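You operate a simulated robot arm through the tools that you are given. There is no shell and no other tool. Be economical: measure what you need, move in short steps, check, and stop when the job is done.

You are at the controls of a simulated two-armed robot. One attempt, no reset.

Task
Stretch the size 29 boot from the middle shelf and put it back.
Fine: seat it in the stretcher, heel to the stop, then open the instep buckle and leave it open; lever TIGHT until the toe bulges, FREE before lifting out. Set down upright: what you pick out.

Only the result counts: the job must be done as asked and must still hold three seconds after the hand-in. Knocking over, shifting, dropping, spilling or breaking anything else fails it.

Robot
Two 7-joint arms with two-finger parallel grippers on one trunk, on a base that drives. Base frame: it is fixed to the floor where the robot stands at the start and does not move with it; the origin is under the middle of the robot, x ahead of it, y to its left, z up; the surface under the hand at the start is at about z = 620. Lengths are in mm, angles in degrees, forces in N, time in s.
The left shoulder is at the start at [60, 143, 901], the right one opposite. With the tool pointing down near the work surface each hand reaches from about 280 to 720 mm from the robot's upright axis, wherever it stands, measured 20 degrees to its own side. Places, roughly: boot stretcher [-1200, -1700, 900]; pocket of the boot stretcher [-1200, -1700, 900]; stretcher lever [-1200, -1600, 1000]. Payload 1.57 kg a hand.
The TCP of each hand is the grasp point between the finger pads, 30 mm short of the fingertips. In the tool frame z runs along the fingers and y along their closing line. The gripper opens to 110 mm. The fingers are 24 mm wide and 12 mm thick; the gripper's body (48 by 112 mm) begins 78 mm behind the TCP.
Orientation is that of the tool frame in the base frame, as [roll, pitch, yaw] about the fixed x, y, z axes, in that order (R = Rz(yaw) Ry(pitch) Rx(roll)). With the fingers straight down and closing along the base's y, the tool's x points along the base's -x, its y along +y and its z along -z.

Tools
- The arms move only by the tool arm_command. It takes "left_motion", "right_motion" or both (then of equal length, played together; a hand with none holds still); each is a list of rows, each an object of numbers (a shift or turn left out is 0, a gripper value left out holds the last): "tx", "ty", "tz": the shift along the tool's x, y, z in mm; "rx", "ry", "rz": the turn, a rotation vector about the tool's x, y, z in degrees; "jaw": the finger opening in mm, from 0 to 110. In form: [{"tx": .., "ty": .., "tz": .., "rx": .., "ry": .., "rz": .., "jaw": ..}, ...]. A call has 1 to 10 rows; each row shifts and turns the commanded pose from where the row before left it, along the tool's axes as they then stand. Each row takes 0.2 s and may step no farther than 50 mm and 8.6 degrees from the row before; otherwise, or with a gripper value out of range, the whole call is refused. Where a pose cannot be reached the arm comes as near as it can. A force on the tool above 40 N (or 10 N above the force at the start of the call, whichever is more), or a blocked arm, ends the call early, and 0.2 s more pass. The fingers move at their own pace (about 45 mm/s each) and stop on an object; they squeeze with about 43 N. The grip force told is the motor's: it shows also when the fingers shut on nothing. Time passes only in rows, and 0.2 s behind the last, so rows that do not move let the fingers close. It gives the time, the measured TCP pose, the force on the tool (base axes), the opening and the grip force at its end, in the units of the frame above (readings bear some noise), with the torque about the TCP (base axes, N m) and any sound that the robot's microphone picked up, and new pictures: "views" is both (left out), scene, wrist or none (wrist: the cameras of the hands that moved).
- Cameras (640 x 400 px; columns grow to the right, rows downward): "scene" is now at [33, -41.2, 1506.9]; the picture's right is [-0.54, -0.84, 0.00], its down [-0.65, 0.42, -0.63] and it looks along [0.53, -0.34, -0.77] (base axes); focal length 274 px, centre (320, 200). "left" rides on the left gripper at [70, -16, -141] in its tool frame; the picture's right is [0.23, 0.97, 0.00], its down [-0.86, 0.20, -0.48] and it looks along [-0.47, 0.11, 0.88] (tool axes); focal length 222 px, centre (320, 200). "right" rides on the right gripper at [70, 16, -141] in its tool frame; the picture's right is [-0.23, 0.97, 0.00], its down [-0.86, -0.20, -0.48] and it looks along [-0.47, -0.11, 0.88] (tool axes); focal length 222 px, centre (320, 200). There is no depth. A picture from a camera that has moved, and an enlarged one, comes with that camera's place and axes in the base frame and with its lens.
- move_column(by): slides the trunk up (or, below 0, down) by that many mm; the arms and the scene camera ride with it, the base frame stays. It gives what a move gives, with no picture.
- drive_base(legs): drives the robot by 1 to 6 legs, each [ahead, left, turn to the left] in mm, mm and degrees, along the robot's own axes; the way and the turn of a leg run together, so that a leg with both is an arc; at most 1500 mm and 180 degrees a leg. The arms and the cameras ride along, it lands a little off, and it stops where it bumps. It gives what a move gives, and a new picture of the scene camera.
- aim_head(pan, tilt): turns the head with the scene camera to pan (to the left, within 86 degrees either way) and tilt (down, from -29 to 69), counted from straight ahead of the robot. It gives what a move gives, and a new picture of the scene camera.
- close_up(camera, box): a new picture of the part [left, top, right, bottom] of that camera's present view, enlarged. The clock stands still meanwhile.
- finish_job(): hands the job in; it is judged then, once.

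Work in short steps. Places have to be worked out from the pictures, the camera data and where the tool is seen: move nearer, look again, correct. Check each grasp and each placing, and mend what went wrong. You have 120 turns and 260 pictures in all, those below and enlarged ones among them. Open the grippers and draw the arms clear of the work before you hand the job in, unless the task says otherwise; then end with one line.

The tools are called after ">>>" as name(argument=value, ...) on one line, values as JSON. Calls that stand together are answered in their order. arm_command: Moves the arms, as the interface text tells. Its arguments: {"type":"object","properties":{"left_motion":{"type":"array","items":{"type":"object","properties":{"tx":{"type":"number"},"ty":{"type":"number"},"tz":{"type":"number"},"rx":{"type":"number"},"ry":{"type":"number"},"rz":{"type":"number"},"jaw":{"type":"number"}}}},"right_motion":{"type":"array","items":{"type":"object","properties":{"tx":{"type":"number"},"ty":{"type":"number"},"tz":{"type":"number"},"rx":{"type":"number"},"ry":{"type":"number"},"rz":{"type":"number"},"jaw":{"type":"number"}}}},"views":{"type":"string","enum":["both","scene","wrist","none"]}},"required":[]} The other tools are called the same way: move_column (by) slides the trunk up or down; drive_base (legs) drives the base; aim_head (pan, tilt) turns the head that bears the scene camera; close_up (camera, box) takes an enlarged picture of a part of a camera's view; finish_job () hands the job in.

At the start:

```text
clock: 0.0
left_eef_pos: [389.8, 26.4, 1085.7]
left_tool_rot: [-180.0, 0.0, 180.0]
left_ft_force: [-0.4, 0.1, -0.3]
left_torque: [-0.01, 0.02, -0.02]
left_width: 109.8
left_gripper_force: 0.0
right_eef_pos: [379.0, -384.5, 1045.3]
right_tool_rot: [179.9, 0.0, 179.9]
right_ft_force: [0.0, -0.3, -0.7]
right_torque: [0.0, -0.01, 0.02]
right_width: 109.9
right_gripper_force: 0.1
trunk travel left (down, up): [-500.0, 90.0]
robot x, y, heading: [-3.1, 1.3, -0.1]
head pan, tilt: [-32.8, 50.7]
```

scene: 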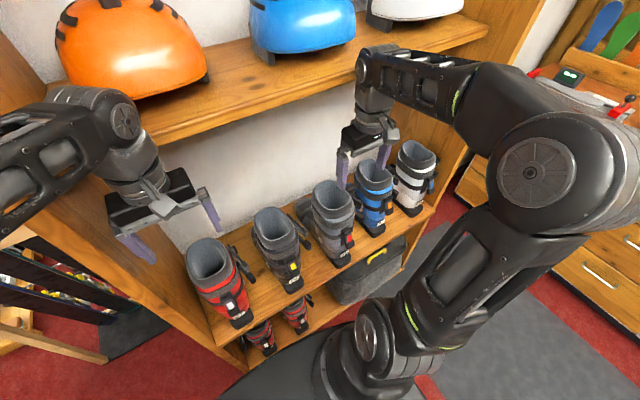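
right: 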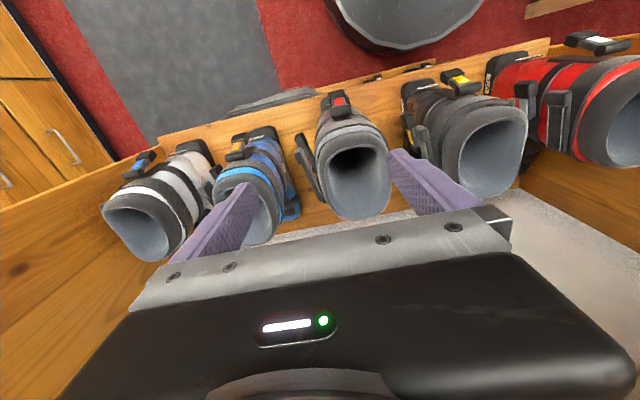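
left: 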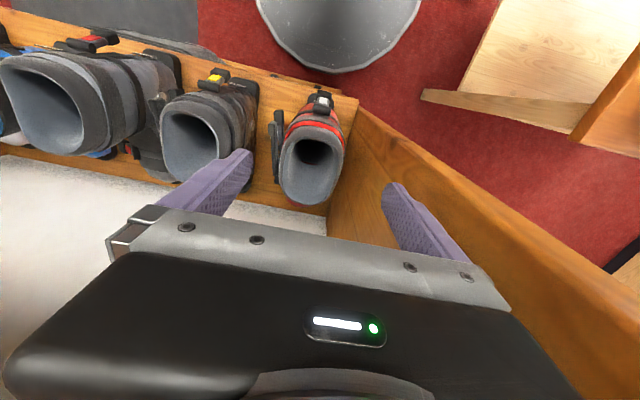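

The middle shelf bears five boots; I need to find the size marks, so I enlarge the boots in the scene view.

>>> close_up(camera="scene", box=[180, 200, 320, 330])

>>> close_up(camera="scene", box=[300, 130, 440, 270])

```text
3.08 times, centred on (250, 265) of scene
camera zoom: at [33.0, -41.2, 1506.9], right [-0.54, -0.84, 0.0], down [-0.65, 0.42, -0.63], along [0.53, -0.34, -0.77], focal length 843 px, centre (535, 0)
```

zoom: 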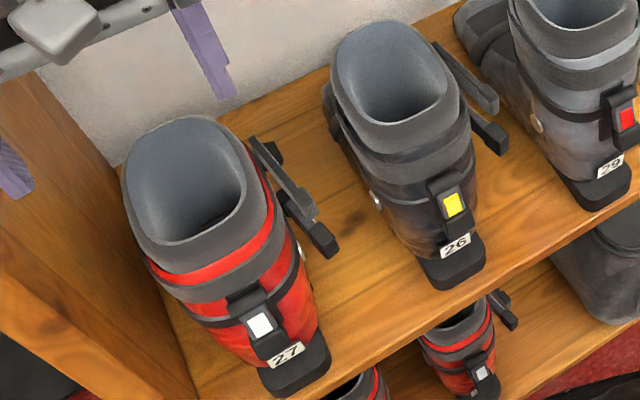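

```text
2.86 times, centred on (370, 200) of scene
camera zoom: at [33.0, -41.2, 1506.9], right [-0.54, -0.84, 0.0], down [-0.65, 0.42, -0.63], along [0.53, -0.34, -0.77], focal length 783 px, centre (177, 200)
```

zoom: 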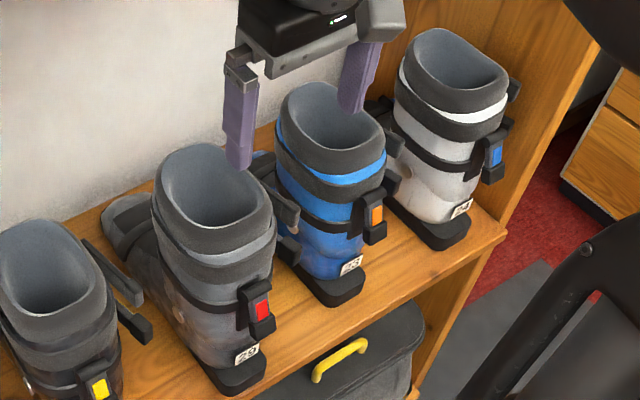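

The 29 is the grey boot in the middle with the red tag. I look toward the stretcher, behind on the right.

>>> aim_head(pan=-86, tilt=25)

>>> close_up(camera="right", box=[260, 60, 460, 240])

```text
clock: 1.2
left_eef_pos: [388.7, 25.5, 1085.9]
left_tool_rot: [180.0, 0.0, -180.0]
left_ft_force: [0.6, 0.5, 0.2]
left_torque: [-0.01, 0.01, 0.0]
left_width: 110.0
left_gripper_force: 0.2
right_eef_pos: [378.9, -385.5, 1044.8]
right_tool_rot: [-180.0, 0.1, -179.9]
right_ft_force: [1.3, 0.2, 0.6]
right_torque: [0.02, -0.03, 0.0]
right_width: 110.3
right_gripper_force: 0.1
trunk travel left (down, up): [-500.0, 90.0]
robot x, y, heading: [-0.4, -0.0, 0.1]
head pan, tilt: [-85.9, 25.0]
camera scene: at [-24.6, -91.8, 1545.3], right [-1.0, -0.07, 0.0], down [-0.03, 0.42, -0.91], along [0.06, -0.9, -0.42], focal length 274 px, centre (320, 200)
```

scene: 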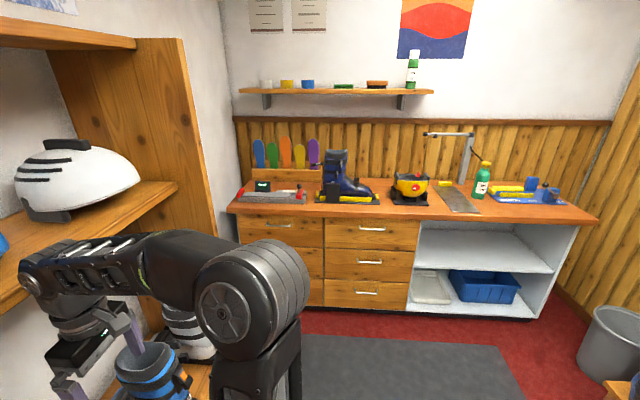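

```text
2.22 times, centred on (360, 150) of right
camera zoom: at [308.5, -368.2, 1186.1], right [0.23, 0.97, 0.0], down [0.86, -0.2, 0.48], along [0.47, -0.11, -0.88], focal length 494 px, centre (231, 311)
```

zoom: 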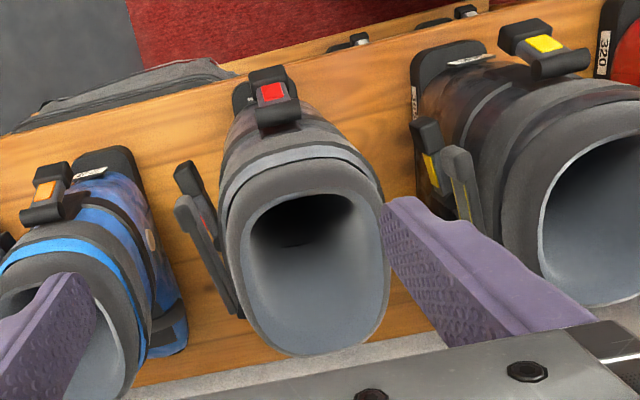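

The stretcher should be at about (534,191): the blue and yellow device. I enlarge it and the bench.

>>> close_up(camera="scene", box=[470, 150, 590, 225])

>>> close_up(camera="scene", box=[230, 130, 430, 225])

```text
5.33 times, centred on (530, 188) of scene
camera zoom: at [-24.6, -91.8, 1545.3], right [-1.0, -0.07, 0.0], down [-0.03, 0.42, -0.91], along [0.06, -0.9, -0.42], focal length 1462 px, centre (-800, 267)
```

zoom: 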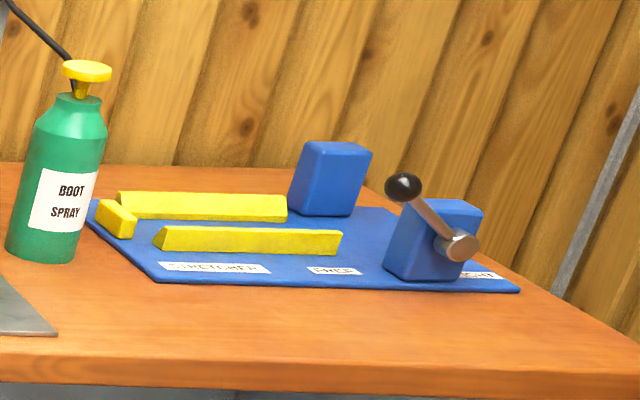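

```text
3.20 times, centred on (330, 178) of scene
camera zoom: at [-24.6, -91.8, 1545.3], right [-1.0, -0.07, 0.0], down [-0.03, 0.42, -0.91], along [0.06, -0.9, -0.42], focal length 877 px, centre (288, 272)
```

zoom: 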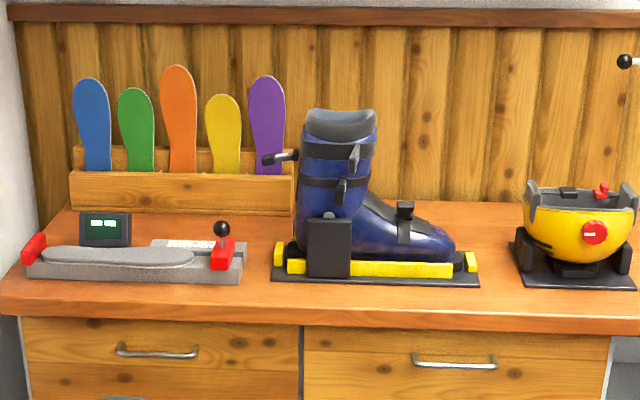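

The pocket runs along x: heel stop at the +x end, toe jaws at the -x end, and the lever is on the near jaw. Before grasping I need to see how far the upper shelf reaches and what lies around the boot.

>>> aim_head(pan=-20, tilt=45)

>>> close_up(camera="left", box=[0, 0, 280, 175])

```text
clock: 2.6
left_eef_pos: [389.6, 25.3, 1087.3]
left_tool_rot: [-180.0, 0.0, 180.0]
left_ft_force: [0.5, 0.8, 0.2]
left_torque: [-0.01, -0.02, -0.02]
left_width: 109.8
left_gripper_force: 0.0
right_eef_pos: [379.1, -384.4, 1045.1]
right_tool_rot: [179.9, -0.1, 180.0]
right_ft_force: [-0.5, -1.0, 0.3]
right_torque: [0.01, -0.01, 0.01]
right_width: 110.1
right_gripper_force: 0.0
trunk travel left (down, up): [-500.0, 90.0]
robot x, y, heading: [1.7, -0.6, 0.1]
head pan, tilt: [-20.0, 45.0]
camera scene: at [45.2, -27.7, 1514.8], right [-0.34, -0.94, 0.0], down [-0.66, 0.24, -0.71], along [0.66, -0.24, -0.71], focal length 274 px, centre (320, 200)
```

scene: 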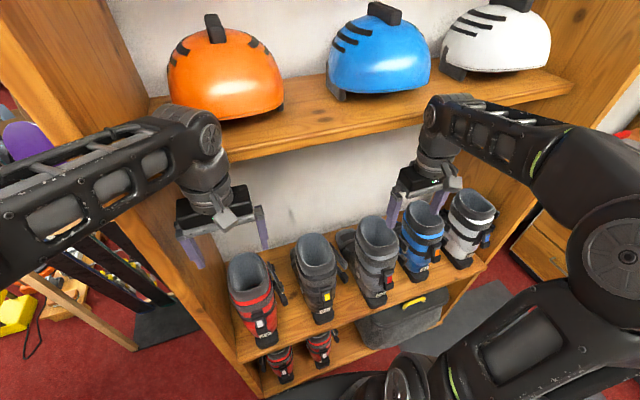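

```text
2.29 times, centred on (140, 88) of left
camera zoom: at [320.2, 9.7, 1228.1], right [-0.23, 0.97, 0.0], down [0.86, 0.2, 0.48], along [0.47, 0.11, -0.88], focal length 508 px, centre (731, 457)
```

zoom: 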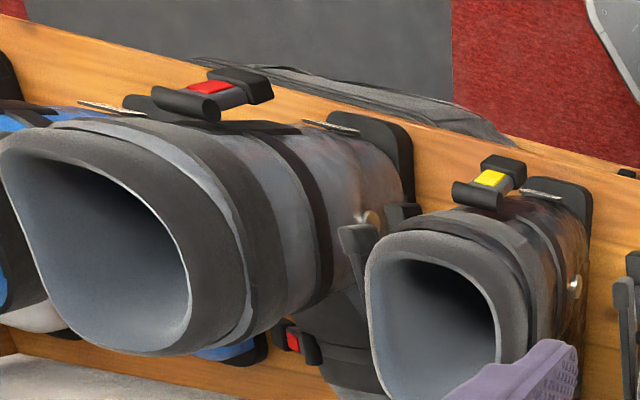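

The upper shelf edge lies near x≈500, z≈1200, and the cuff centre is at about (439,-347,907), roughly 97 wide. I bring the right hand forward and a bit down above the cuff, and look.

>>> arm_command(right_motion=[{"tz": 25}, {"tx": -20, "ty": 12, "tz": 20}, {"tx": -20, "ty": 12, "tz": 10}, {"tx": -15, "ty": 13}])

```text
clock: 3.8
left_eef_pos: [375.8, 9.4, 1091.2]
left_tool_rot: [-179.9, 0.7, 178.4]
left_ft_force: [0.0, 0.2, -0.1]
left_torque: [-0.04, 0.02, -0.02]
left_width: 110.0
left_gripper_force: 0.0
right_eef_pos: [408.1, -371.0, 995.1]
right_tool_rot: [-179.8, 0.6, 177.6]
right_ft_force: [0.5, 0.5, 0.6]
right_torque: [0.02, 0.04, 0.03]
right_width: 110.1
right_gripper_force: 0.0
trunk travel left (down, up): [-500.0, 90.0]
robot x, y, heading: [-2.4, -7.7, -1.6]
head pan, tilt: [-20.0, 45.0]
stopped in row 4 (right hand): the arm was blocked; the commanded pose is now the measured one
camera scene: at [26.3, -33.9, 1515.1], right [-0.37, -0.93, 0.0], down [-0.65, 0.26, -0.71], along [0.67, -0.26, -0.7], focal length 274 px, centre (320, 200)
camera right: at [336.6, -351.4, 1136.1], right [0.27, 0.96, 0.0], down [0.84, -0.23, 0.49], along [0.47, -0.13, -0.87], focal length 222 px, centre (320, 200)
```

scene: 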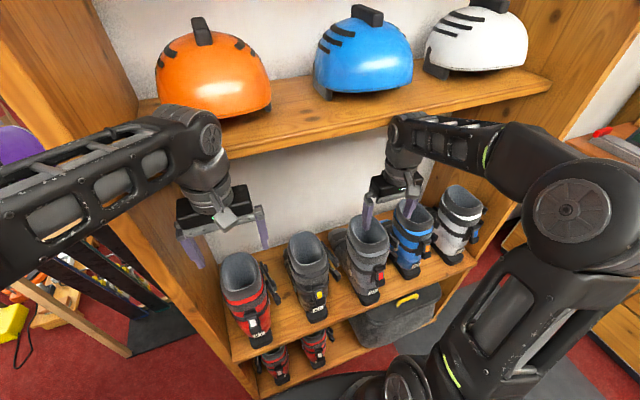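
right: 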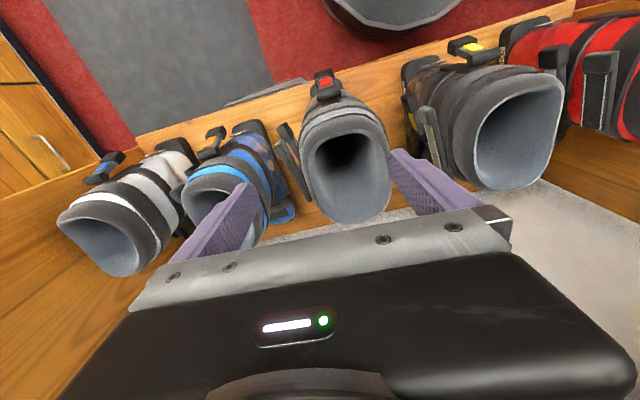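

The wrist bumped the upper shelf edge. I back off and tilt the tool about 21° so the fingers point forward and down and the wrist stays clear of the shelf.

>>> arm_command(right_motion=[{"tx": 30}, {"tx": 10, "ry": -7, "rz": -2.4}, {"ry": -7}, {"ry": -7}, {}])

```text
clock: 5.0
left_eef_pos: [388.6, 8.7, 1087.1]
left_tool_rot: [179.9, -0.1, 178.5]
left_ft_force: [0.7, -0.2, 0.3]
left_torque: [-0.01, 0.02, 0.0]
left_width: 110.2
left_gripper_force: 0.0
right_eef_pos: [381.8, -367.7, 992.4]
right_tool_rot: [-179.9, 20.8, -179.4]
right_ft_force: [-0.1, 0.2, -1.2]
right_torque: [0.02, -0.01, -0.01]
right_width: 110.0
right_gripper_force: 0.1
trunk travel left (down, up): [-500.0, 90.0]
robot x, y, heading: [-3.5, -6.9, -1.3]
head pan, tilt: [-20.0, 45.0]
camera scene: at [43.4, -36.4, 1514.7], right [-0.36, -0.93, 0.0], down [-0.66, 0.26, -0.71], along [0.66, -0.26, -0.71], focal length 274 px, centre (320, 200)
camera right: at [265.5, -351.7, 1097.3], right [0.2, 0.98, 0.08], down [0.63, -0.19, 0.75], along [0.75, -0.1, -0.65], focal length 222 px, centre (320, 200)
```

scene: 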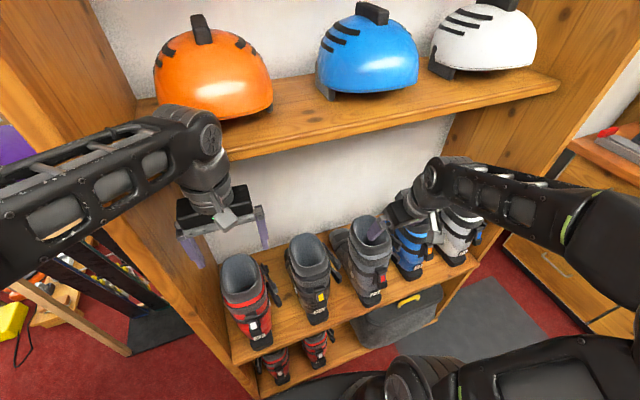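
right: 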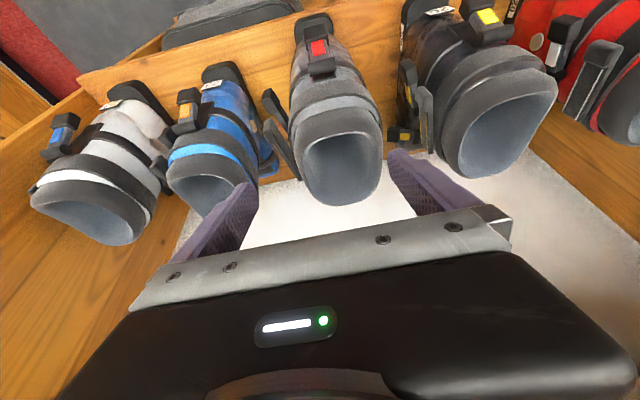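

Wrist is clear now. I enlarge the boot to find its levers and the cuff's width.

>>> close_up(camera="right", box=[170, 0, 490, 220])

>>> close_up(camera="scene", box=[320, 170, 480, 310])

```text
1.82 times, centred on (330, 110) of right
camera zoom: at [265.5, -351.7, 1097.3], right [0.2, 0.98, 0.08], down [0.63, -0.19, 0.75], along [0.75, -0.1, -0.65], focal length 404 px, centre (302, 364)
```

zoom: 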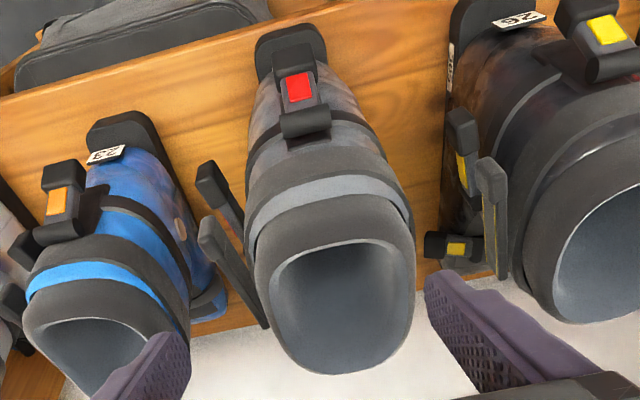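

```text
2.86 times, centred on (400, 240) of scene
camera zoom: at [43.4, -36.4, 1514.7], right [-0.36, -0.93, 0.0], down [-0.66, 0.26, -0.71], along [0.66, -0.26, -0.71], focal length 783 px, centre (91, 86)
```

zoom: 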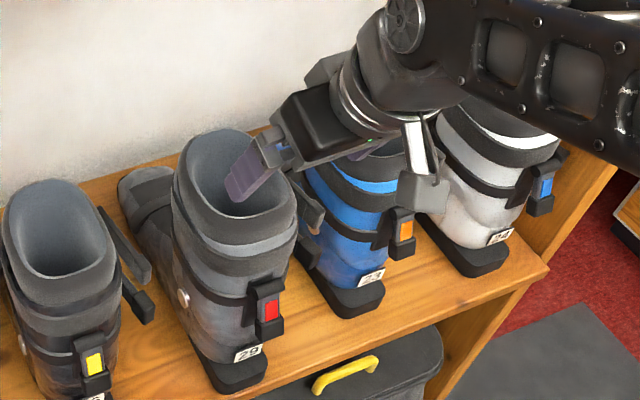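

Side levers at about y=-412 crowd the -y side, so I'll pinch the bare +y wall of the cuff (y≈-299), one finger inside. I narrow the jaws and move above it.

>>> arm_command(right_motion=[{"ty": 22, "tx": -8, "tz": 10, "jaw": 60}, {"ty": 22, "tx": -10, "tz": 10}, {"ty": 20, "tx": -10, "tz": 10}, {}], views="wrist")

>>> close_up(camera="right", box=[160, 20, 480, 240])

>>> close_up(camera="left", box=[0, 0, 320, 200])

```text
clock: 6.0
left_eef_pos: [388.9, 8.0, 1087.5]
left_tool_rot: [-180.0, 0.0, 178.5]
left_ft_force: [0.4, 0.0, 0.6]
left_torque: [0.0, -0.02, -0.01]
left_width: 109.9
left_gripper_force: 0.1
right_eef_pos: [419.0, -303.9, 971.9]
right_tool_rot: [-179.8, 21.0, -179.2]
right_ft_force: [0.2, 0.1, 0.7]
right_torque: [0.02, 0.02, 0.0]
right_width: 60.0
right_gripper_force: 0.2
trunk travel left (down, up): [-500.0, 90.0]
robot x, y, heading: [-2.6, -8.8, -1.2]
head pan, tilt: [-20.0, 45.0]
camera right: at [302.8, -287.3, 1078.5], right [0.2, 0.98, 0.08], down [0.63, -0.19, 0.75], along [0.75, -0.1, -0.65], focal length 222 px, centre (320, 200)
```

right: 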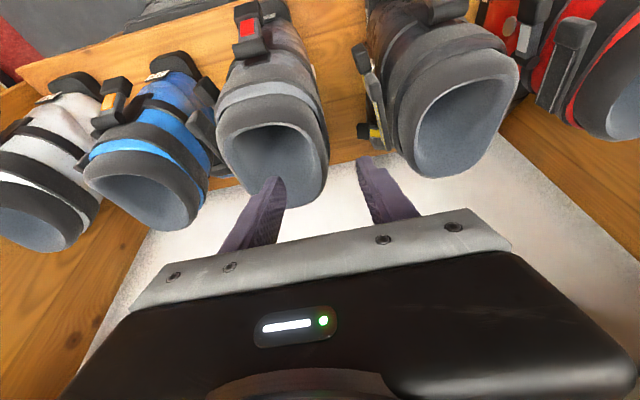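

```text
1.82 times, centred on (320, 130) of right
camera zoom: at [302.8, -287.3, 1078.5], right [0.2, 0.98, 0.08], down [0.63, -0.19, 0.75], along [0.75, -0.1, -0.65], focal length 404 px, centre (320, 327)
```

zoom: 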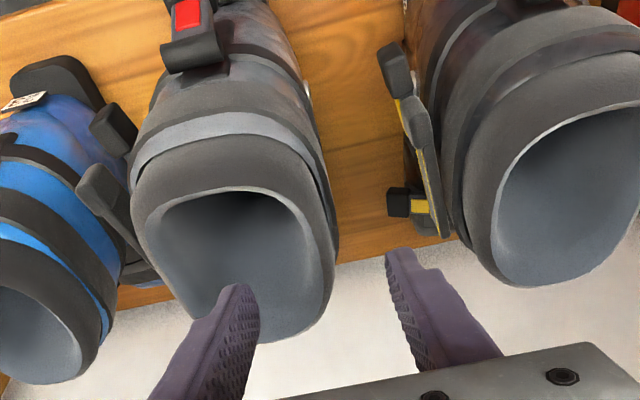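

```text
2.00 times, centred on (160, 100) of left
camera zoom: at [318.8, -5.8, 1228.1], right [-0.2, 0.98, 0.0], down [0.86, 0.18, 0.48], along [0.47, 0.1, -0.88], focal length 444 px, centre (640, 400)
```

zoom: 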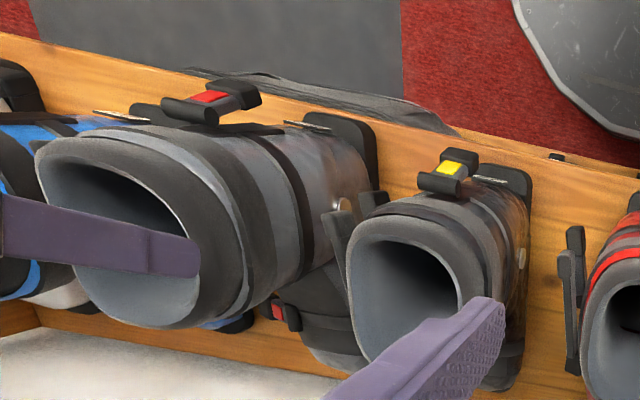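

The inner finger is lined up inside the cuff, the outer between it and the next boot. I advance about 88 mm along the tool axis, checking force.

>>> arm_command(right_motion=[{"tz": 22}, {"tz": 22}, {"tz": 22}, {"tz": 22}], views="both")

```text
clock: 7.0
left_eef_pos: [389.0, 7.5, 1087.0]
left_tool_rot: [-180.0, 0.0, 178.6]
left_ft_force: [-0.3, 0.0, 0.2]
left_torque: [0.0, 0.01, 0.02]
left_width: 109.7
left_gripper_force: 0.0
right_eef_pos: [449.8, -304.9, 890.0]
right_tool_rot: [-179.8, 20.8, -179.4]
right_ft_force: [-0.5, -0.2, -0.5]
right_torque: [-0.01, 0.01, 0.02]
right_width: 60.0
right_gripper_force: 0.0
trunk travel left (down, up): [-500.0, 90.0]
robot x, y, heading: [3.3, -3.9, -1.6]
head pan, tilt: [-20.0, 45.0]
camera scene: at [43.7, -36.5, 1514.7], right [-0.36, -0.93, 0.0], down [-0.66, 0.26, -0.71], along [0.66, -0.26, -0.71], focal length 274 px, centre (320, 200)
camera right: at [333.2, -289.0, 995.3], right [0.2, 0.98, 0.08], down [0.63, -0.19, 0.75], along [0.75, -0.1, -0.65], focal length 222 px, centre (320, 200)
```

scene: 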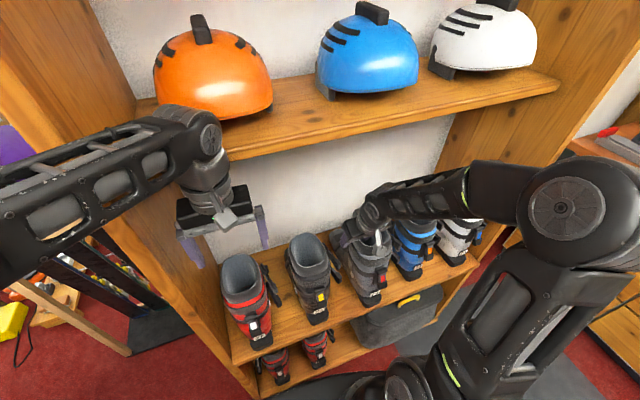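
right: 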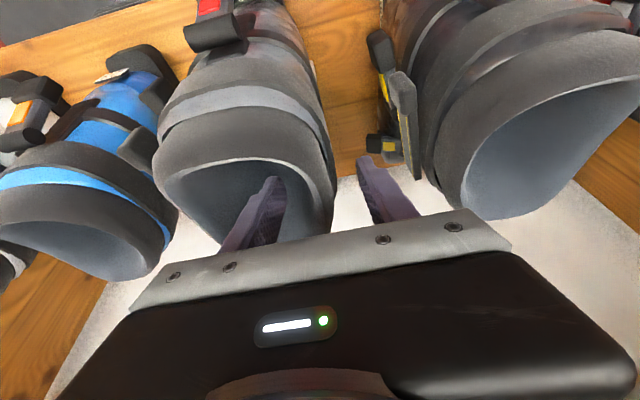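

Inner finger is inside, outer finger outside with about 43 mm overlap. I close the jaws.

>>> arm_command(right_motion=[{"jaw": 0}, {}, {}, {}, {}], views="wrist")

```text
clock: 8.2
left_eef_pos: [389.3, 7.8, 1086.0]
left_tool_rot: [179.9, 0.1, 178.6]
left_ft_force: [-0.4, -0.4, 1.2]
left_torque: [0.03, 0.0, -0.03]
left_width: 110.1
left_gripper_force: 0.0
right_eef_pos: [449.4, -305.7, 888.7]
right_tool_rot: [-179.9, 20.8, -179.4]
right_ft_force: [0.0, -2.5, 3.0]
right_torque: [-1.21, 0.16, -0.71]
right_width: 17.7
right_gripper_force: 32.0
trunk travel left (down, up): [-500.0, 90.0]
robot x, y, heading: [-0.3, -5.8, -1.4]
head pan, tilt: [-20.0, 45.0]
camera right: at [332.7, -289.1, 996.0], right [0.2, 0.98, 0.08], down [0.63, -0.19, 0.75], along [0.75, -0.1, -0.65], focal length 222 px, centre (320, 200)
```

right: 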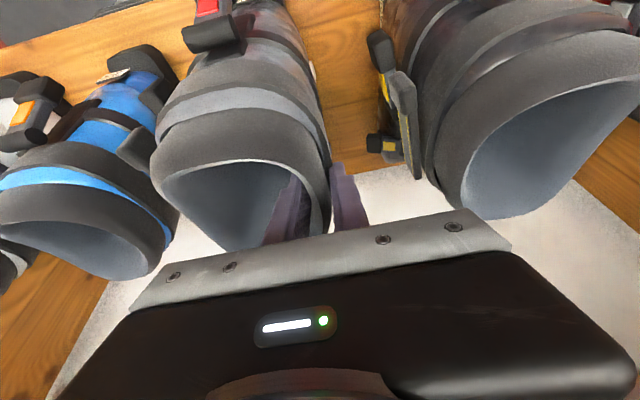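

Firm grip on a 17.7 mm wall. I lift 30 mm straight up and check the boot's hang.

>>> arm_command(right_motion=[{"tx": -3.6, "tz": -9.3}, {"tx": -3.6, "tz": -9.3}, {"tx": -3.6, "tz": -9.3}, {"tx": -3.6, "tz": -9.3}, {}])

```text
clock: 9.4
left_eef_pos: [390.2, 8.8, 1085.1]
left_tool_rot: [-179.9, 0.0, 178.6]
left_ft_force: [0.2, -0.3, -0.5]
left_torque: [0.03, 0.03, -0.01]
left_width: 109.9
left_gripper_force: 0.1
right_eef_pos: [449.5, -304.6, 928.1]
right_tool_rot: [-179.7, 20.8, -179.4]
right_ft_force: [-0.5, 0.3, -11.7]
right_torque: [0.49, 0.3, 0.0]
right_width: 17.5
right_gripper_force: 32.1
trunk travel left (down, up): [-500.0, 90.0]
robot x, y, heading: [-1.2, -8.3, -1.5]
head pan, tilt: [-20.0, 45.0]
camera scene: at [44.3, -37.1, 1514.7], right [-0.36, -0.93, 0.0], down [-0.66, 0.26, -0.71], along [0.66, -0.26, -0.71], focal length 274 px, centre (320, 200)
camera right: at [334.0, -288.4, 1035.6], right [0.2, 0.98, 0.08], down [0.63, -0.19, 0.75], along [0.75, -0.1, -0.66], focal length 222 px, centre (320, 200)
```

scene: 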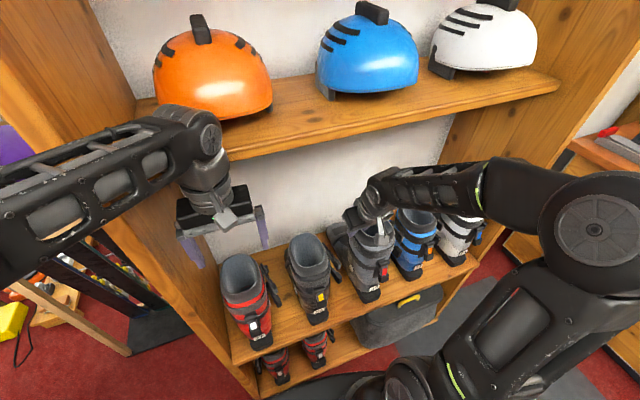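
right: 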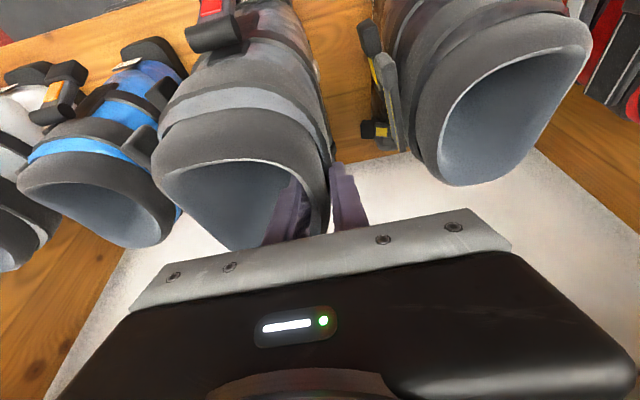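

The boot weighs about 1.2 kg and hangs level. I lift it a little more and drive straight back out of the shelf.

>>> arm_command(right_motion=[{"tx": -3.6, "tz": -9.3}, {"tx": -3.6, "tz": -9.3}, {}], views="none")

>>> drive_base(legs=[[-450, -10, 0]])

```text
clock: 10.2
left_eef_pos: [389.4, 7.2, 1086.3]
left_tool_rot: [-179.9, 0.1, 178.6]
left_ft_force: [-0.1, 1.4, -0.3]
left_torque: [0.06, 0.01, 0.01]
left_width: 110.0
left_gripper_force: 0.0
right_eef_pos: [449.5, -304.3, 949.2]
right_tool_rot: [-179.8, 20.9, -179.3]
right_ft_force: [0.4, 0.9, -12.1]
right_torque: [0.49, 0.37, 0.02]
right_width: 17.3
right_gripper_force: 32.3
trunk travel left (down, up): [-500.0, 90.0]
robot x, y, heading: [-1.7, -8.2, -1.3]
head pan, tilt: [-20.0, 45.0]
```

```text
clock: 12.9
left_eef_pos: [-67.6, 10.6, 1087.5]
left_tool_rot: [-180.0, 0.0, 179.2]
left_ft_force: [0.1, -0.9, 1.2]
left_torque: [0.0, -0.03, 0.01]
left_width: 110.1
left_gripper_force: 0.0
right_eef_pos: [-4.7, -302.2, 948.6]
right_tool_rot: [-179.8, 21.0, -178.8]
right_ft_force: [-0.4, 0.2, -11.2]
right_torque: [0.44, 0.38, 0.0]
right_width: 17.5
right_gripper_force: 32.4
trunk travel left (down, up): [-500.0, 90.0]
robot x, y, heading: [-459.4, -7.8, -0.9]
head pan, tilt: [-20.0, 45.0]
camera scene: at [-413.2, -37.8, 1514.7], right [-0.36, -0.93, 0.0], down [-0.66, 0.25, -0.71], along [0.66, -0.25, -0.71], focal length 274 px, centre (320, 200)
```

scene: 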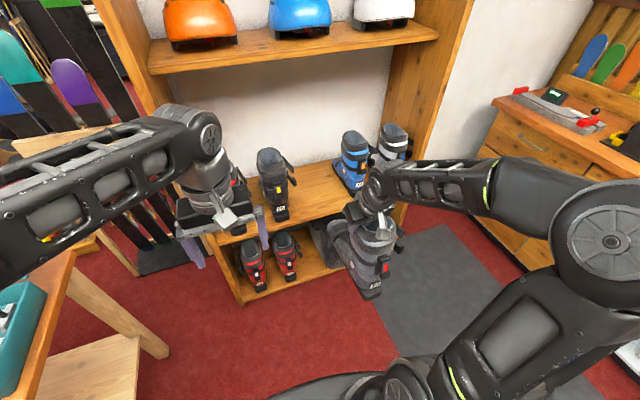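

Boot is out. The direct reach to the pocket with this tilted grip will be tight, so I first turn to the bench and come to about half a metre from it to look.

>>> drive_base(legs=[[0, 0, -89], [300, -490, 0]])

>>> aim_head(pan=-15, tilt=28)

```text
clock: 20.0
left_eef_pos: [-937.0, -688.6, 1086.8]
left_tool_rot: [180.0, 0.0, 88.5]
left_ft_force: [0.4, -0.4, -0.1]
left_torque: [0.03, -0.03, -0.02]
left_width: 109.9
left_gripper_force: 0.2
right_eef_pos: [-1247.5, -748.3, 948.0]
right_tool_rot: [-179.8, 20.8, 90.5]
right_ft_force: [-0.3, -0.4, -12.2]
right_torque: [0.34, -0.49, -0.01]
right_width: 17.5
right_gripper_force: 32.1
trunk travel left (down, up): [-500.0, 90.0]
robot x, y, heading: [-950.3, -295.4, -91.5]
head pan, tilt: [-20.0, 45.0]
camera scene: at [-982.0, -345.2, 1514.6], right [-0.93, 0.37, 0.0], down [0.26, 0.66, -0.71], along [-0.26, -0.66, -0.71], focal length 274 px, centre (320, 200)
```

scene: 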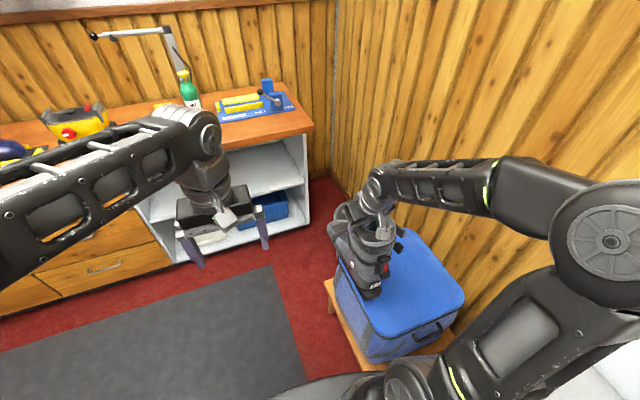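

```text
clock: 20.8
left_eef_pos: [-936.7, -688.6, 1086.6]
left_tool_rot: [180.0, -0.1, 88.4]
left_ft_force: [0.4, -0.4, -0.5]
left_torque: [-0.01, -0.03, 0.01]
left_width: 109.9
left_gripper_force: 0.0
right_eef_pos: [-1246.7, -748.8, 948.6]
right_tool_rot: [-179.9, 20.6, 90.5]
right_ft_force: [0.9, 0.2, -12.0]
right_torque: [0.36, -0.47, 0.02]
right_width: 17.1
right_gripper_force: 32.1
trunk travel left (down, up): [-500.0, 90.0]
robot x, y, heading: [-948.1, -294.8, -91.8]
head pan, tilt: [-15.0, 28.0]
camera scene: at [-977.6, -356.7, 1540.4], right [-0.96, 0.28, 0.0], down [0.13, 0.45, -0.88], along [-0.25, -0.85, -0.47], focal length 274 px, centre (320, 200)
```

scene: 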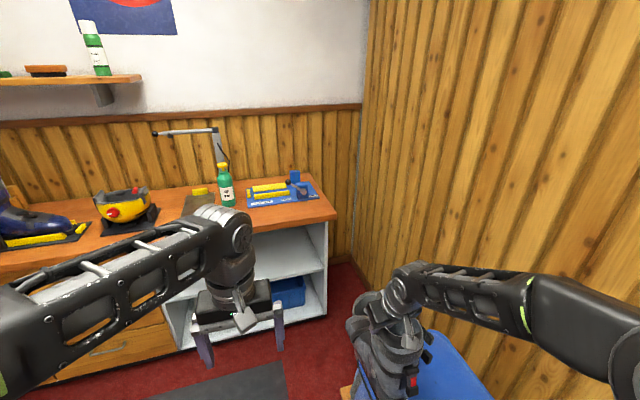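

A blue cooler stands under the held boot and the wall is close on the right. I raise the trunk, then raise the boot and shift it left, while tucking the left hand up and back.

>>> move_column(by=90)

>>> arm_command(right_motion=[{"tx": -10.7, "tz": -28}, {"tx": -10.7, "tz": -28, "ty": 20}, {"tx": -10.7, "tz": -28, "ty": 25}, {"tx": -10.7, "tz": -28, "ty": 25}, {"tx": -10.7, "tz": -28, "ty": 25}, {"ty": 25}, {}], left_motion=[{"tx": 20, "tz": -20}, {"tx": 20, "tz": -20}, {"tx": 20, "tz": -20}, {"tx": 20, "tz": -20, "ty": 20}, {"tx": 20, "tz": -20, "ty": 20}, {"ty": 20}, {}], views="scene")

```text
clock: 22.1
left_eef_pos: [-934.5, -689.0, 1175.5]
left_tool_rot: [-179.9, -0.1, 88.6]
left_ft_force: [-0.2, 0.2, 0.7]
left_torque: [-0.02, 0.0, 0.02]
left_width: 110.4
left_gripper_force: 0.1
right_eef_pos: [-1247.9, -747.8, 1038.8]
right_tool_rot: [-179.9, 20.6, 90.5]
right_ft_force: [-0.7, 0.0, -11.4]
right_torque: [0.34, -0.51, -0.01]
right_width: 17.2
right_gripper_force: 32.4
trunk travel left (down, up): [-590.0, 0.0]
robot x, y, heading: [-951.0, -300.2, -91.4]
head pan, tilt: [-15.0, 28.0]
```

```text
clock: 23.7
left_eef_pos: [-915.9, -682.9, 1183.0]
left_tool_rot: [179.9, 0.1, 88.5]
left_ft_force: [-0.6, 0.0, -0.6]
left_torque: [-0.01, -0.01, 0.02]
left_width: 110.2
left_gripper_force: 0.0
left hand out of reach, approached as far as the arm can: row 1, 2, 3, 4, 5
right_eef_pos: [-1127.0, -748.1, 1187.3]
right_tool_rot: [-179.8, 20.7, 90.5]
right_ft_force: [0.1, 0.4, -11.7]
right_torque: [0.32, -0.44, 0.01]
right_width: 17.3
right_gripper_force: 32.6
trunk travel left (down, up): [-590.0, 0.0]
robot x, y, heading: [-949.7, -296.2, -91.7]
head pan, tilt: [-15.0, 28.0]
camera scene: at [-978.4, -356.5, 1630.4], right [-0.96, 0.28, 0.0], down [0.13, 0.45, -0.88], along [-0.25, -0.85, -0.47], focal length 274 px, centre (320, 200)
```

scene: 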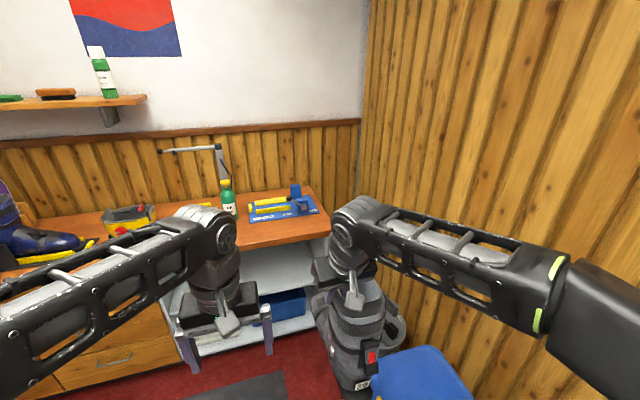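

I rotate the boot clockwise about the vertical so that its toe ends toward -x.

>>> arm_command(right_motion=[{"rx": 2.86, "rz": 7.47}, {"rx": 2.86, "rz": 7.47}, {"rx": 2.86, "rz": 7.47}, {"rx": 2.86, "rz": 7.47}, {"rx": 2.86, "rz": 7.47}, {"rx": 2.86, "rz": 7.47}, {"rx": 2.86, "rz": 7.47}, {"rx": 2.86, "rz": 7.47}, {"rx": 2.86, "rz": 7.47}, {"rx": 2.86, "rz": 7.47}], views="scene")

```text
clock: 25.9
left_eef_pos: [-914.5, -683.9, 1183.2]
left_tool_rot: [-179.9, 0.0, 88.5]
left_ft_force: [-0.3, 0.0, 0.3]
left_torque: [0.04, 0.02, 0.04]
left_width: 109.9
left_gripper_force: 0.1
right_eef_pos: [-1126.0, -747.9, 1186.3]
right_tool_rot: [-179.5, 20.9, 13.4]
right_ft_force: [-1.0, -0.3, -12.1]
right_torque: [-0.42, -0.41, 0.02]
right_width: 17.5
right_gripper_force: 32.8
right hand out of reach, approached as far as the arm can: row 8
trunk travel left (down, up): [-590.0, 0.0]
robot x, y, heading: [-949.7, -295.2, -91.4]
head pan, tilt: [-15.0, 28.0]
camera scene: at [-976.2, -356.7, 1630.5], right [-0.96, 0.28, 0.0], down [0.13, 0.45, -0.88], along [-0.25, -0.85, -0.47], focal length 274 px, centre (320, 200)
```

scene: 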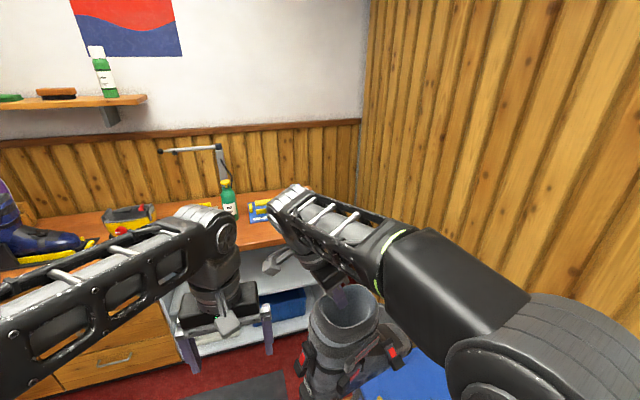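

Nearly there (yaw 13.4, target 0). I look at the boot's near side and the instep buckle.

>>> close_up(camera="scene", box=[280, 270, 440, 400])

>>> close_up(camera="scene", box=[200, 160, 340, 260])

```text
3.08 times, centred on (360, 335) of scene
camera zoom: at [-976.2, -356.7, 1630.5], right [-0.96, 0.28, 0.0], down [0.13, 0.45, -0.88], along [-0.25, -0.85, -0.47], focal length 843 px, centre (197, -215)
```

zoom: 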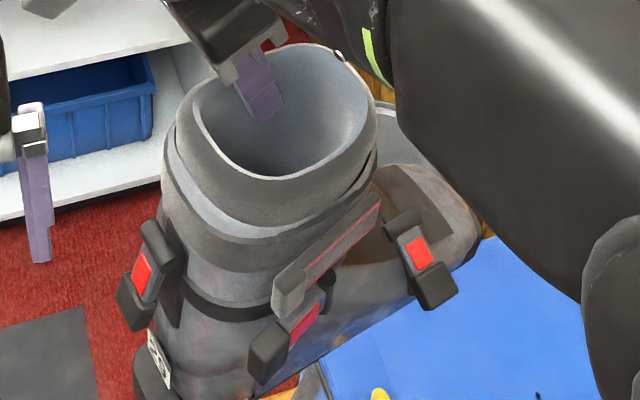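

```text
4.00 times, centred on (270, 210) of scene
camera zoom: at [-976.2, -356.7, 1630.5], right [-0.96, 0.28, 0.0], down [0.13, 0.45, -0.88], along [-0.25, -0.85, -0.47], focal length 1096 px, centre (520, 160)
```

zoom: 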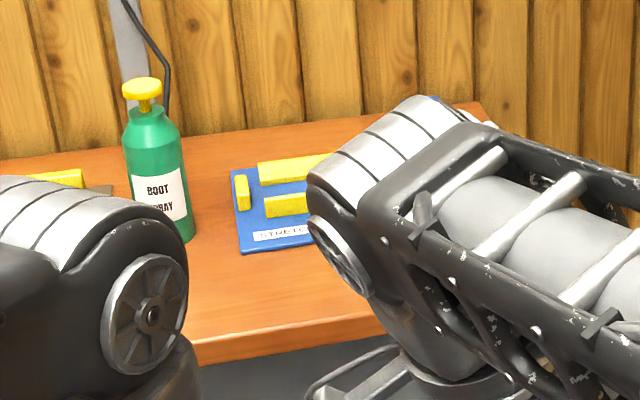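

I finish the rotation, then test in free air how far forward this arm can reach at this height (ty is toward the bench).

>>> arm_command(right_motion=[{"rx": 2.4, "rz": 6.27}, {"rx": 2.4, "rz": 6.27}, {"ty": 35}, {"ty": 35}, {"ty": 35}, {"ty": 35}, {"ty": 35}, {"ty": 35}, {"ty": 35}, {"ty": 25}], views="scene")

```text
clock: 28.1
left_eef_pos: [-914.1, -684.2, 1182.5]
left_tool_rot: [-180.0, -0.1, 88.5]
left_ft_force: [0.2, 0.1, -0.1]
left_torque: [0.0, -0.02, 0.0]
left_width: 110.0
left_gripper_force: 0.0
right_eef_pos: [-1121.9, -782.7, 1185.8]
right_tool_rot: [-179.9, 21.0, 6.8]
right_ft_force: [0.8, 0.3, -12.6]
right_torque: [-0.44, -0.36, -0.03]
right_width: 17.2
right_gripper_force: 32.4
right hand out of reach, approached as far as the arm can: row 2, 4, 5, 6, 7, 8, 9, 10
trunk travel left (down, up): [-590.0, 0.0]
robot x, y, heading: [-949.9, -292.3, -91.4]
head pan, tilt: [-15.0, 28.0]
camera scene: at [-977.1, -356.6, 1630.5], right [-0.96, 0.28, 0.0], down [0.13, 0.45, -0.88], along [-0.25, -0.85, -0.47], focal length 274 px, centre (320, 200)
```

scene: 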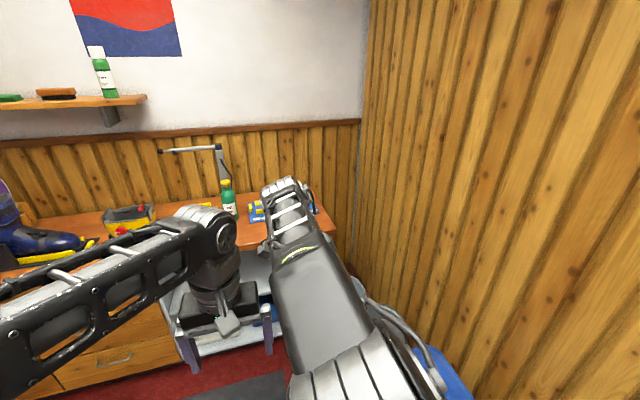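

Reach ends about 490 mm ahead at this height, so I'll set the boot on the free strip in front of the stretcher and re-grip it with a tilted-in hand. First I test how the command pose stands after the clipped move.

>>> arm_command(right_motion=[{"ty": -20}, {}], views="none")

```text
clock: 28.7
left_eef_pos: [-914.4, -684.4, 1182.9]
left_tool_rot: [180.0, -0.2, 88.5]
left_ft_force: [0.3, -0.1, -0.8]
left_torque: [0.01, 0.0, 0.0]
left_width: 109.8
left_gripper_force: 0.1
right_eef_pos: [-1123.8, -764.6, 1183.9]
right_tool_rot: [-179.3, 20.8, 6.8]
right_ft_force: [0.3, 0.4, -12.2]
right_torque: [-0.47, -0.42, -0.03]
right_width: 17.5
right_gripper_force: 32.5
trunk travel left (down, up): [-590.0, 0.0]
robot x, y, heading: [-950.1, -300.9, -91.6]
head pan, tilt: [-15.0, 28.0]
```

Commands restart from the clipped pose. I raise the boot 30 mm for clearance, turn the base a bit to square the boot, and drive to about 110 mm short of the placing spot.

>>> arm_command(right_motion=[{"tx": -5.4, "tz": -14}, {"tx": -5.4, "tz": -14, "ty": -10}, {}], views="none")

>>> drive_base(legs=[[0, 0, -5.6], [632, 189, 0]])

```text
clock: 29.5
left_eef_pos: [-916.0, -683.5, 1183.7]
left_tool_rot: [-180.0, -0.1, 88.6]
left_ft_force: [0.3, -0.1, -1.1]
left_torque: [-0.01, -0.05, 0.0]
left_width: 109.9
left_gripper_force: 0.0
right_eef_pos: [-1123.6, -763.5, 1184.8]
right_tool_rot: [-179.3, 20.9, 6.8]
right_ft_force: [0.8, 0.4, -12.2]
right_torque: [-0.48, -0.38, -0.04]
right_width: 17.3
right_gripper_force: 32.2
right hand out of reach, approached as far as the arm can: row 1, 2
trunk travel left (down, up): [-590.0, 0.0]
robot x, y, heading: [-949.2, -296.9, -91.5]
head pan, tilt: [-15.0, 28.0]
```

```text
clock: 33.6
left_eef_pos: [-845.8, -1331.0, 1184.3]
left_tool_rot: [180.0, 0.0, 82.6]
left_ft_force: [0.0, 0.5, -0.4]
left_torque: [0.02, 0.04, -0.03]
left_width: 110.1
left_gripper_force: 0.0
right_eef_pos: [-1062.1, -1388.0, 1183.8]
right_tool_rot: [-179.4, 20.8, 0.9]
right_ft_force: [-0.4, -0.2, -12.7]
right_torque: [-0.49, -0.32, 0.02]
right_width: 17.1
right_gripper_force: 32.3
trunk travel left (down, up): [-590.0, 0.0]
robot x, y, heading: [-839.7, -945.9, -97.2]
head pan, tilt: [-15.0, 28.0]
camera scene: at [-874.1, -999.5, 1630.4], right [-0.92, 0.38, 0.0], down [0.18, 0.43, -0.88], along [-0.34, -0.82, -0.47], focal length 274 px, centre (320, 200)
```

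scene: 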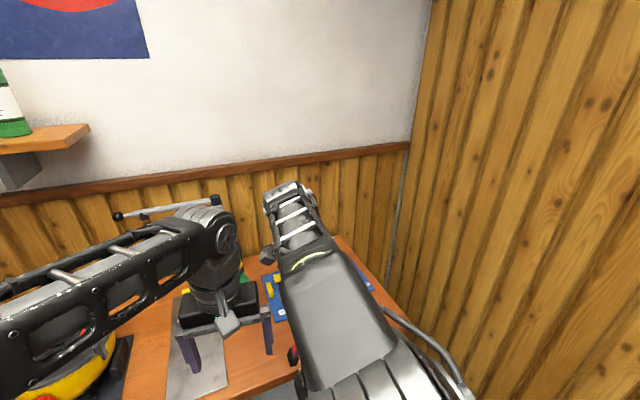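

I need to see the gap between sole and bench edge before going on; tilt the head down.

>>> aim_head(pan=0, tilt=55)

>>> close_up(camera="left", box=[0, 0, 640, 400])

>>> close_up(camera="right", box=[0, 0, 640, 400])

```text
clock: 34.5
left_eef_pos: [-847.0, -1330.3, 1183.5]
left_tool_rot: [180.0, -0.1, 82.7]
left_ft_force: [0.0, 1.0, 0.4]
left_torque: [0.01, 0.01, -0.02]
left_width: 109.8
left_gripper_force: 0.0
right_eef_pos: [-1061.7, -1387.0, 1184.0]
right_tool_rot: [-179.3, 20.9, 0.8]
right_ft_force: [-0.3, -0.2, -11.8]
right_torque: [-0.5, -0.34, -0.03]
right_width: 17.3
right_gripper_force: 32.3
trunk travel left (down, up): [-590.0, 0.0]
robot x, y, heading: [-837.7, -944.0, -97.5]
head pan, tilt: [0.0, 55.0]
camera scene: at [-848.8, -986.1, 1591.3], right [-0.99, 0.13, 0.0], down [0.11, 0.81, -0.57], along [-0.07, -0.57, -0.82], focal length 274 px, centre (320, 200)
```

scene: 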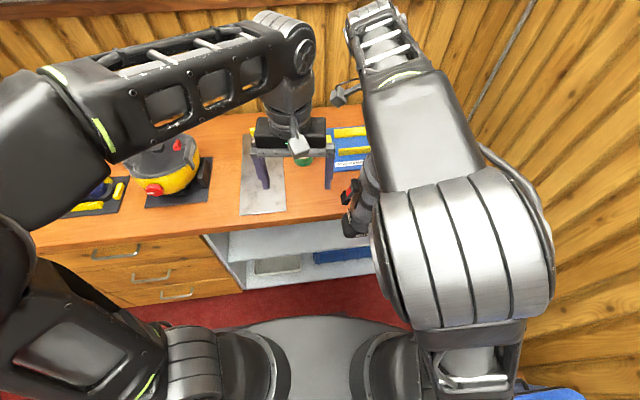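

```text
1.00 times, centred on (320, 200) of left (not enlarged: the box is as wide or as high as the picture)
camera zoom: at [-852.8, -1258.8, 1324.6], right [1.0, 0.1, 0.0], down [0.09, -0.87, 0.48], along [0.05, -0.48, -0.88], focal length 222 px, centre (320, 200)
```

zoom: 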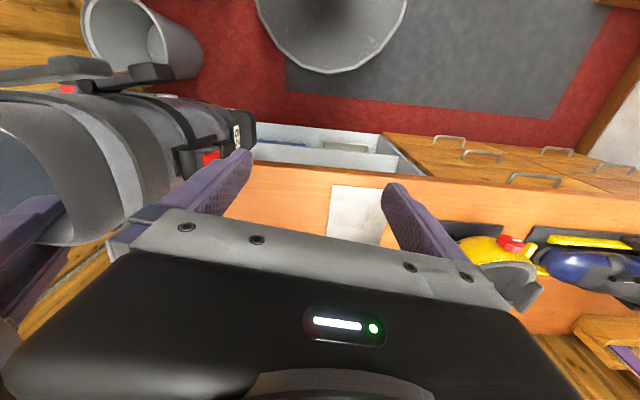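

```text
1.00 times, centred on (320, 200) of right (not enlarged: the box is as wide or as high as the picture)
camera zoom: at [-946.8, -1403.7, 1290.7], right [-0.2, -0.98, 0.07], down [-0.63, 0.18, 0.75], along [-0.75, 0.11, -0.65], focal length 222 px, centre (320, 200)
```

zoom: 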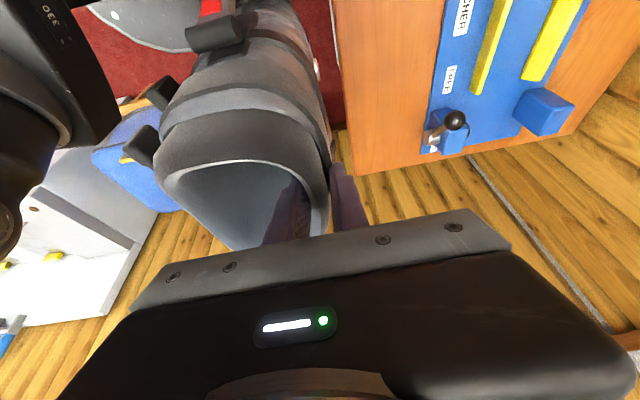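

Bench top works out at about z=866 with its edge near y=-1413, the sole at about 916, and the base front is still ~120 mm from the bench. I drive 95 mm closer.

>>> drive_base(legs=[[95, 12, 0]])

>>> close_up(camera="left", box=[0, 40, 320, 240])

```text
clock: 35.7
left_eef_pos: [-846.4, -1427.1, 1182.0]
left_tool_rot: [-180.0, -0.1, 82.7]
left_ft_force: [0.2, -0.5, -0.5]
left_torque: [0.05, -0.01, -0.01]
left_width: 109.8
left_gripper_force: 0.1
right_eef_pos: [-1062.3, -1484.1, 1184.6]
right_tool_rot: [-179.3, 20.8, 1.0]
right_ft_force: [0.7, -0.1, -10.9]
right_torque: [-0.52, -0.34, -0.01]
right_width: 17.2
right_gripper_force: 32.4
trunk travel left (down, up): [-590.0, 0.0]
robot x, y, heading: [-841.5, -1039.3, -97.3]
head pan, tilt: [0.0, 55.0]
camera scene: at [-849.1, -1082.9, 1591.2], right [-0.99, 0.13, 0.0], down [0.11, 0.81, -0.57], along [-0.07, -0.57, -0.82], focal length 274 px, centre (320, 200)
```

scene: 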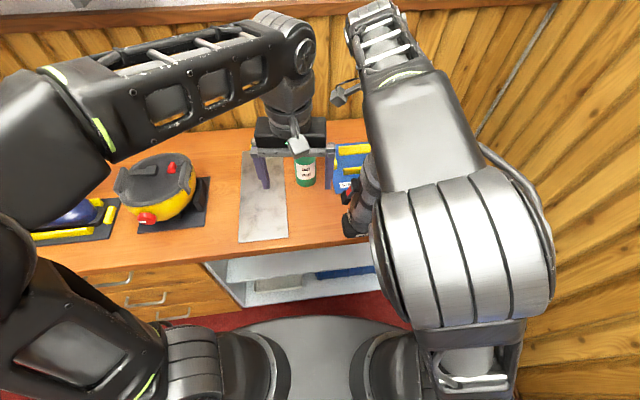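

```text
2.00 times, centred on (160, 140) of left
camera zoom: at [-852.9, -1355.3, 1324.3], right [0.99, 0.1, 0.0], down [0.09, -0.87, 0.48], along [0.05, -0.47, -0.88], focal length 444 px, centre (640, 320)
```

zoom: 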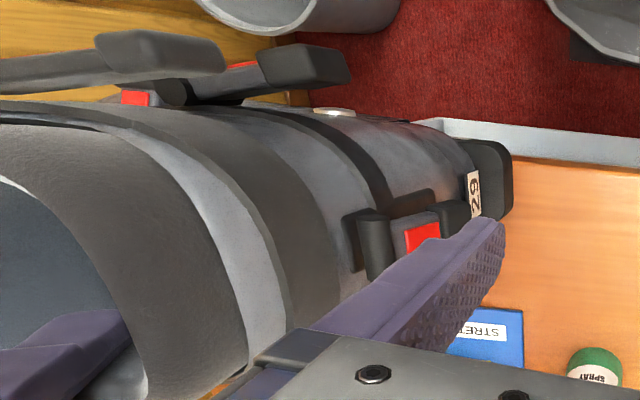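

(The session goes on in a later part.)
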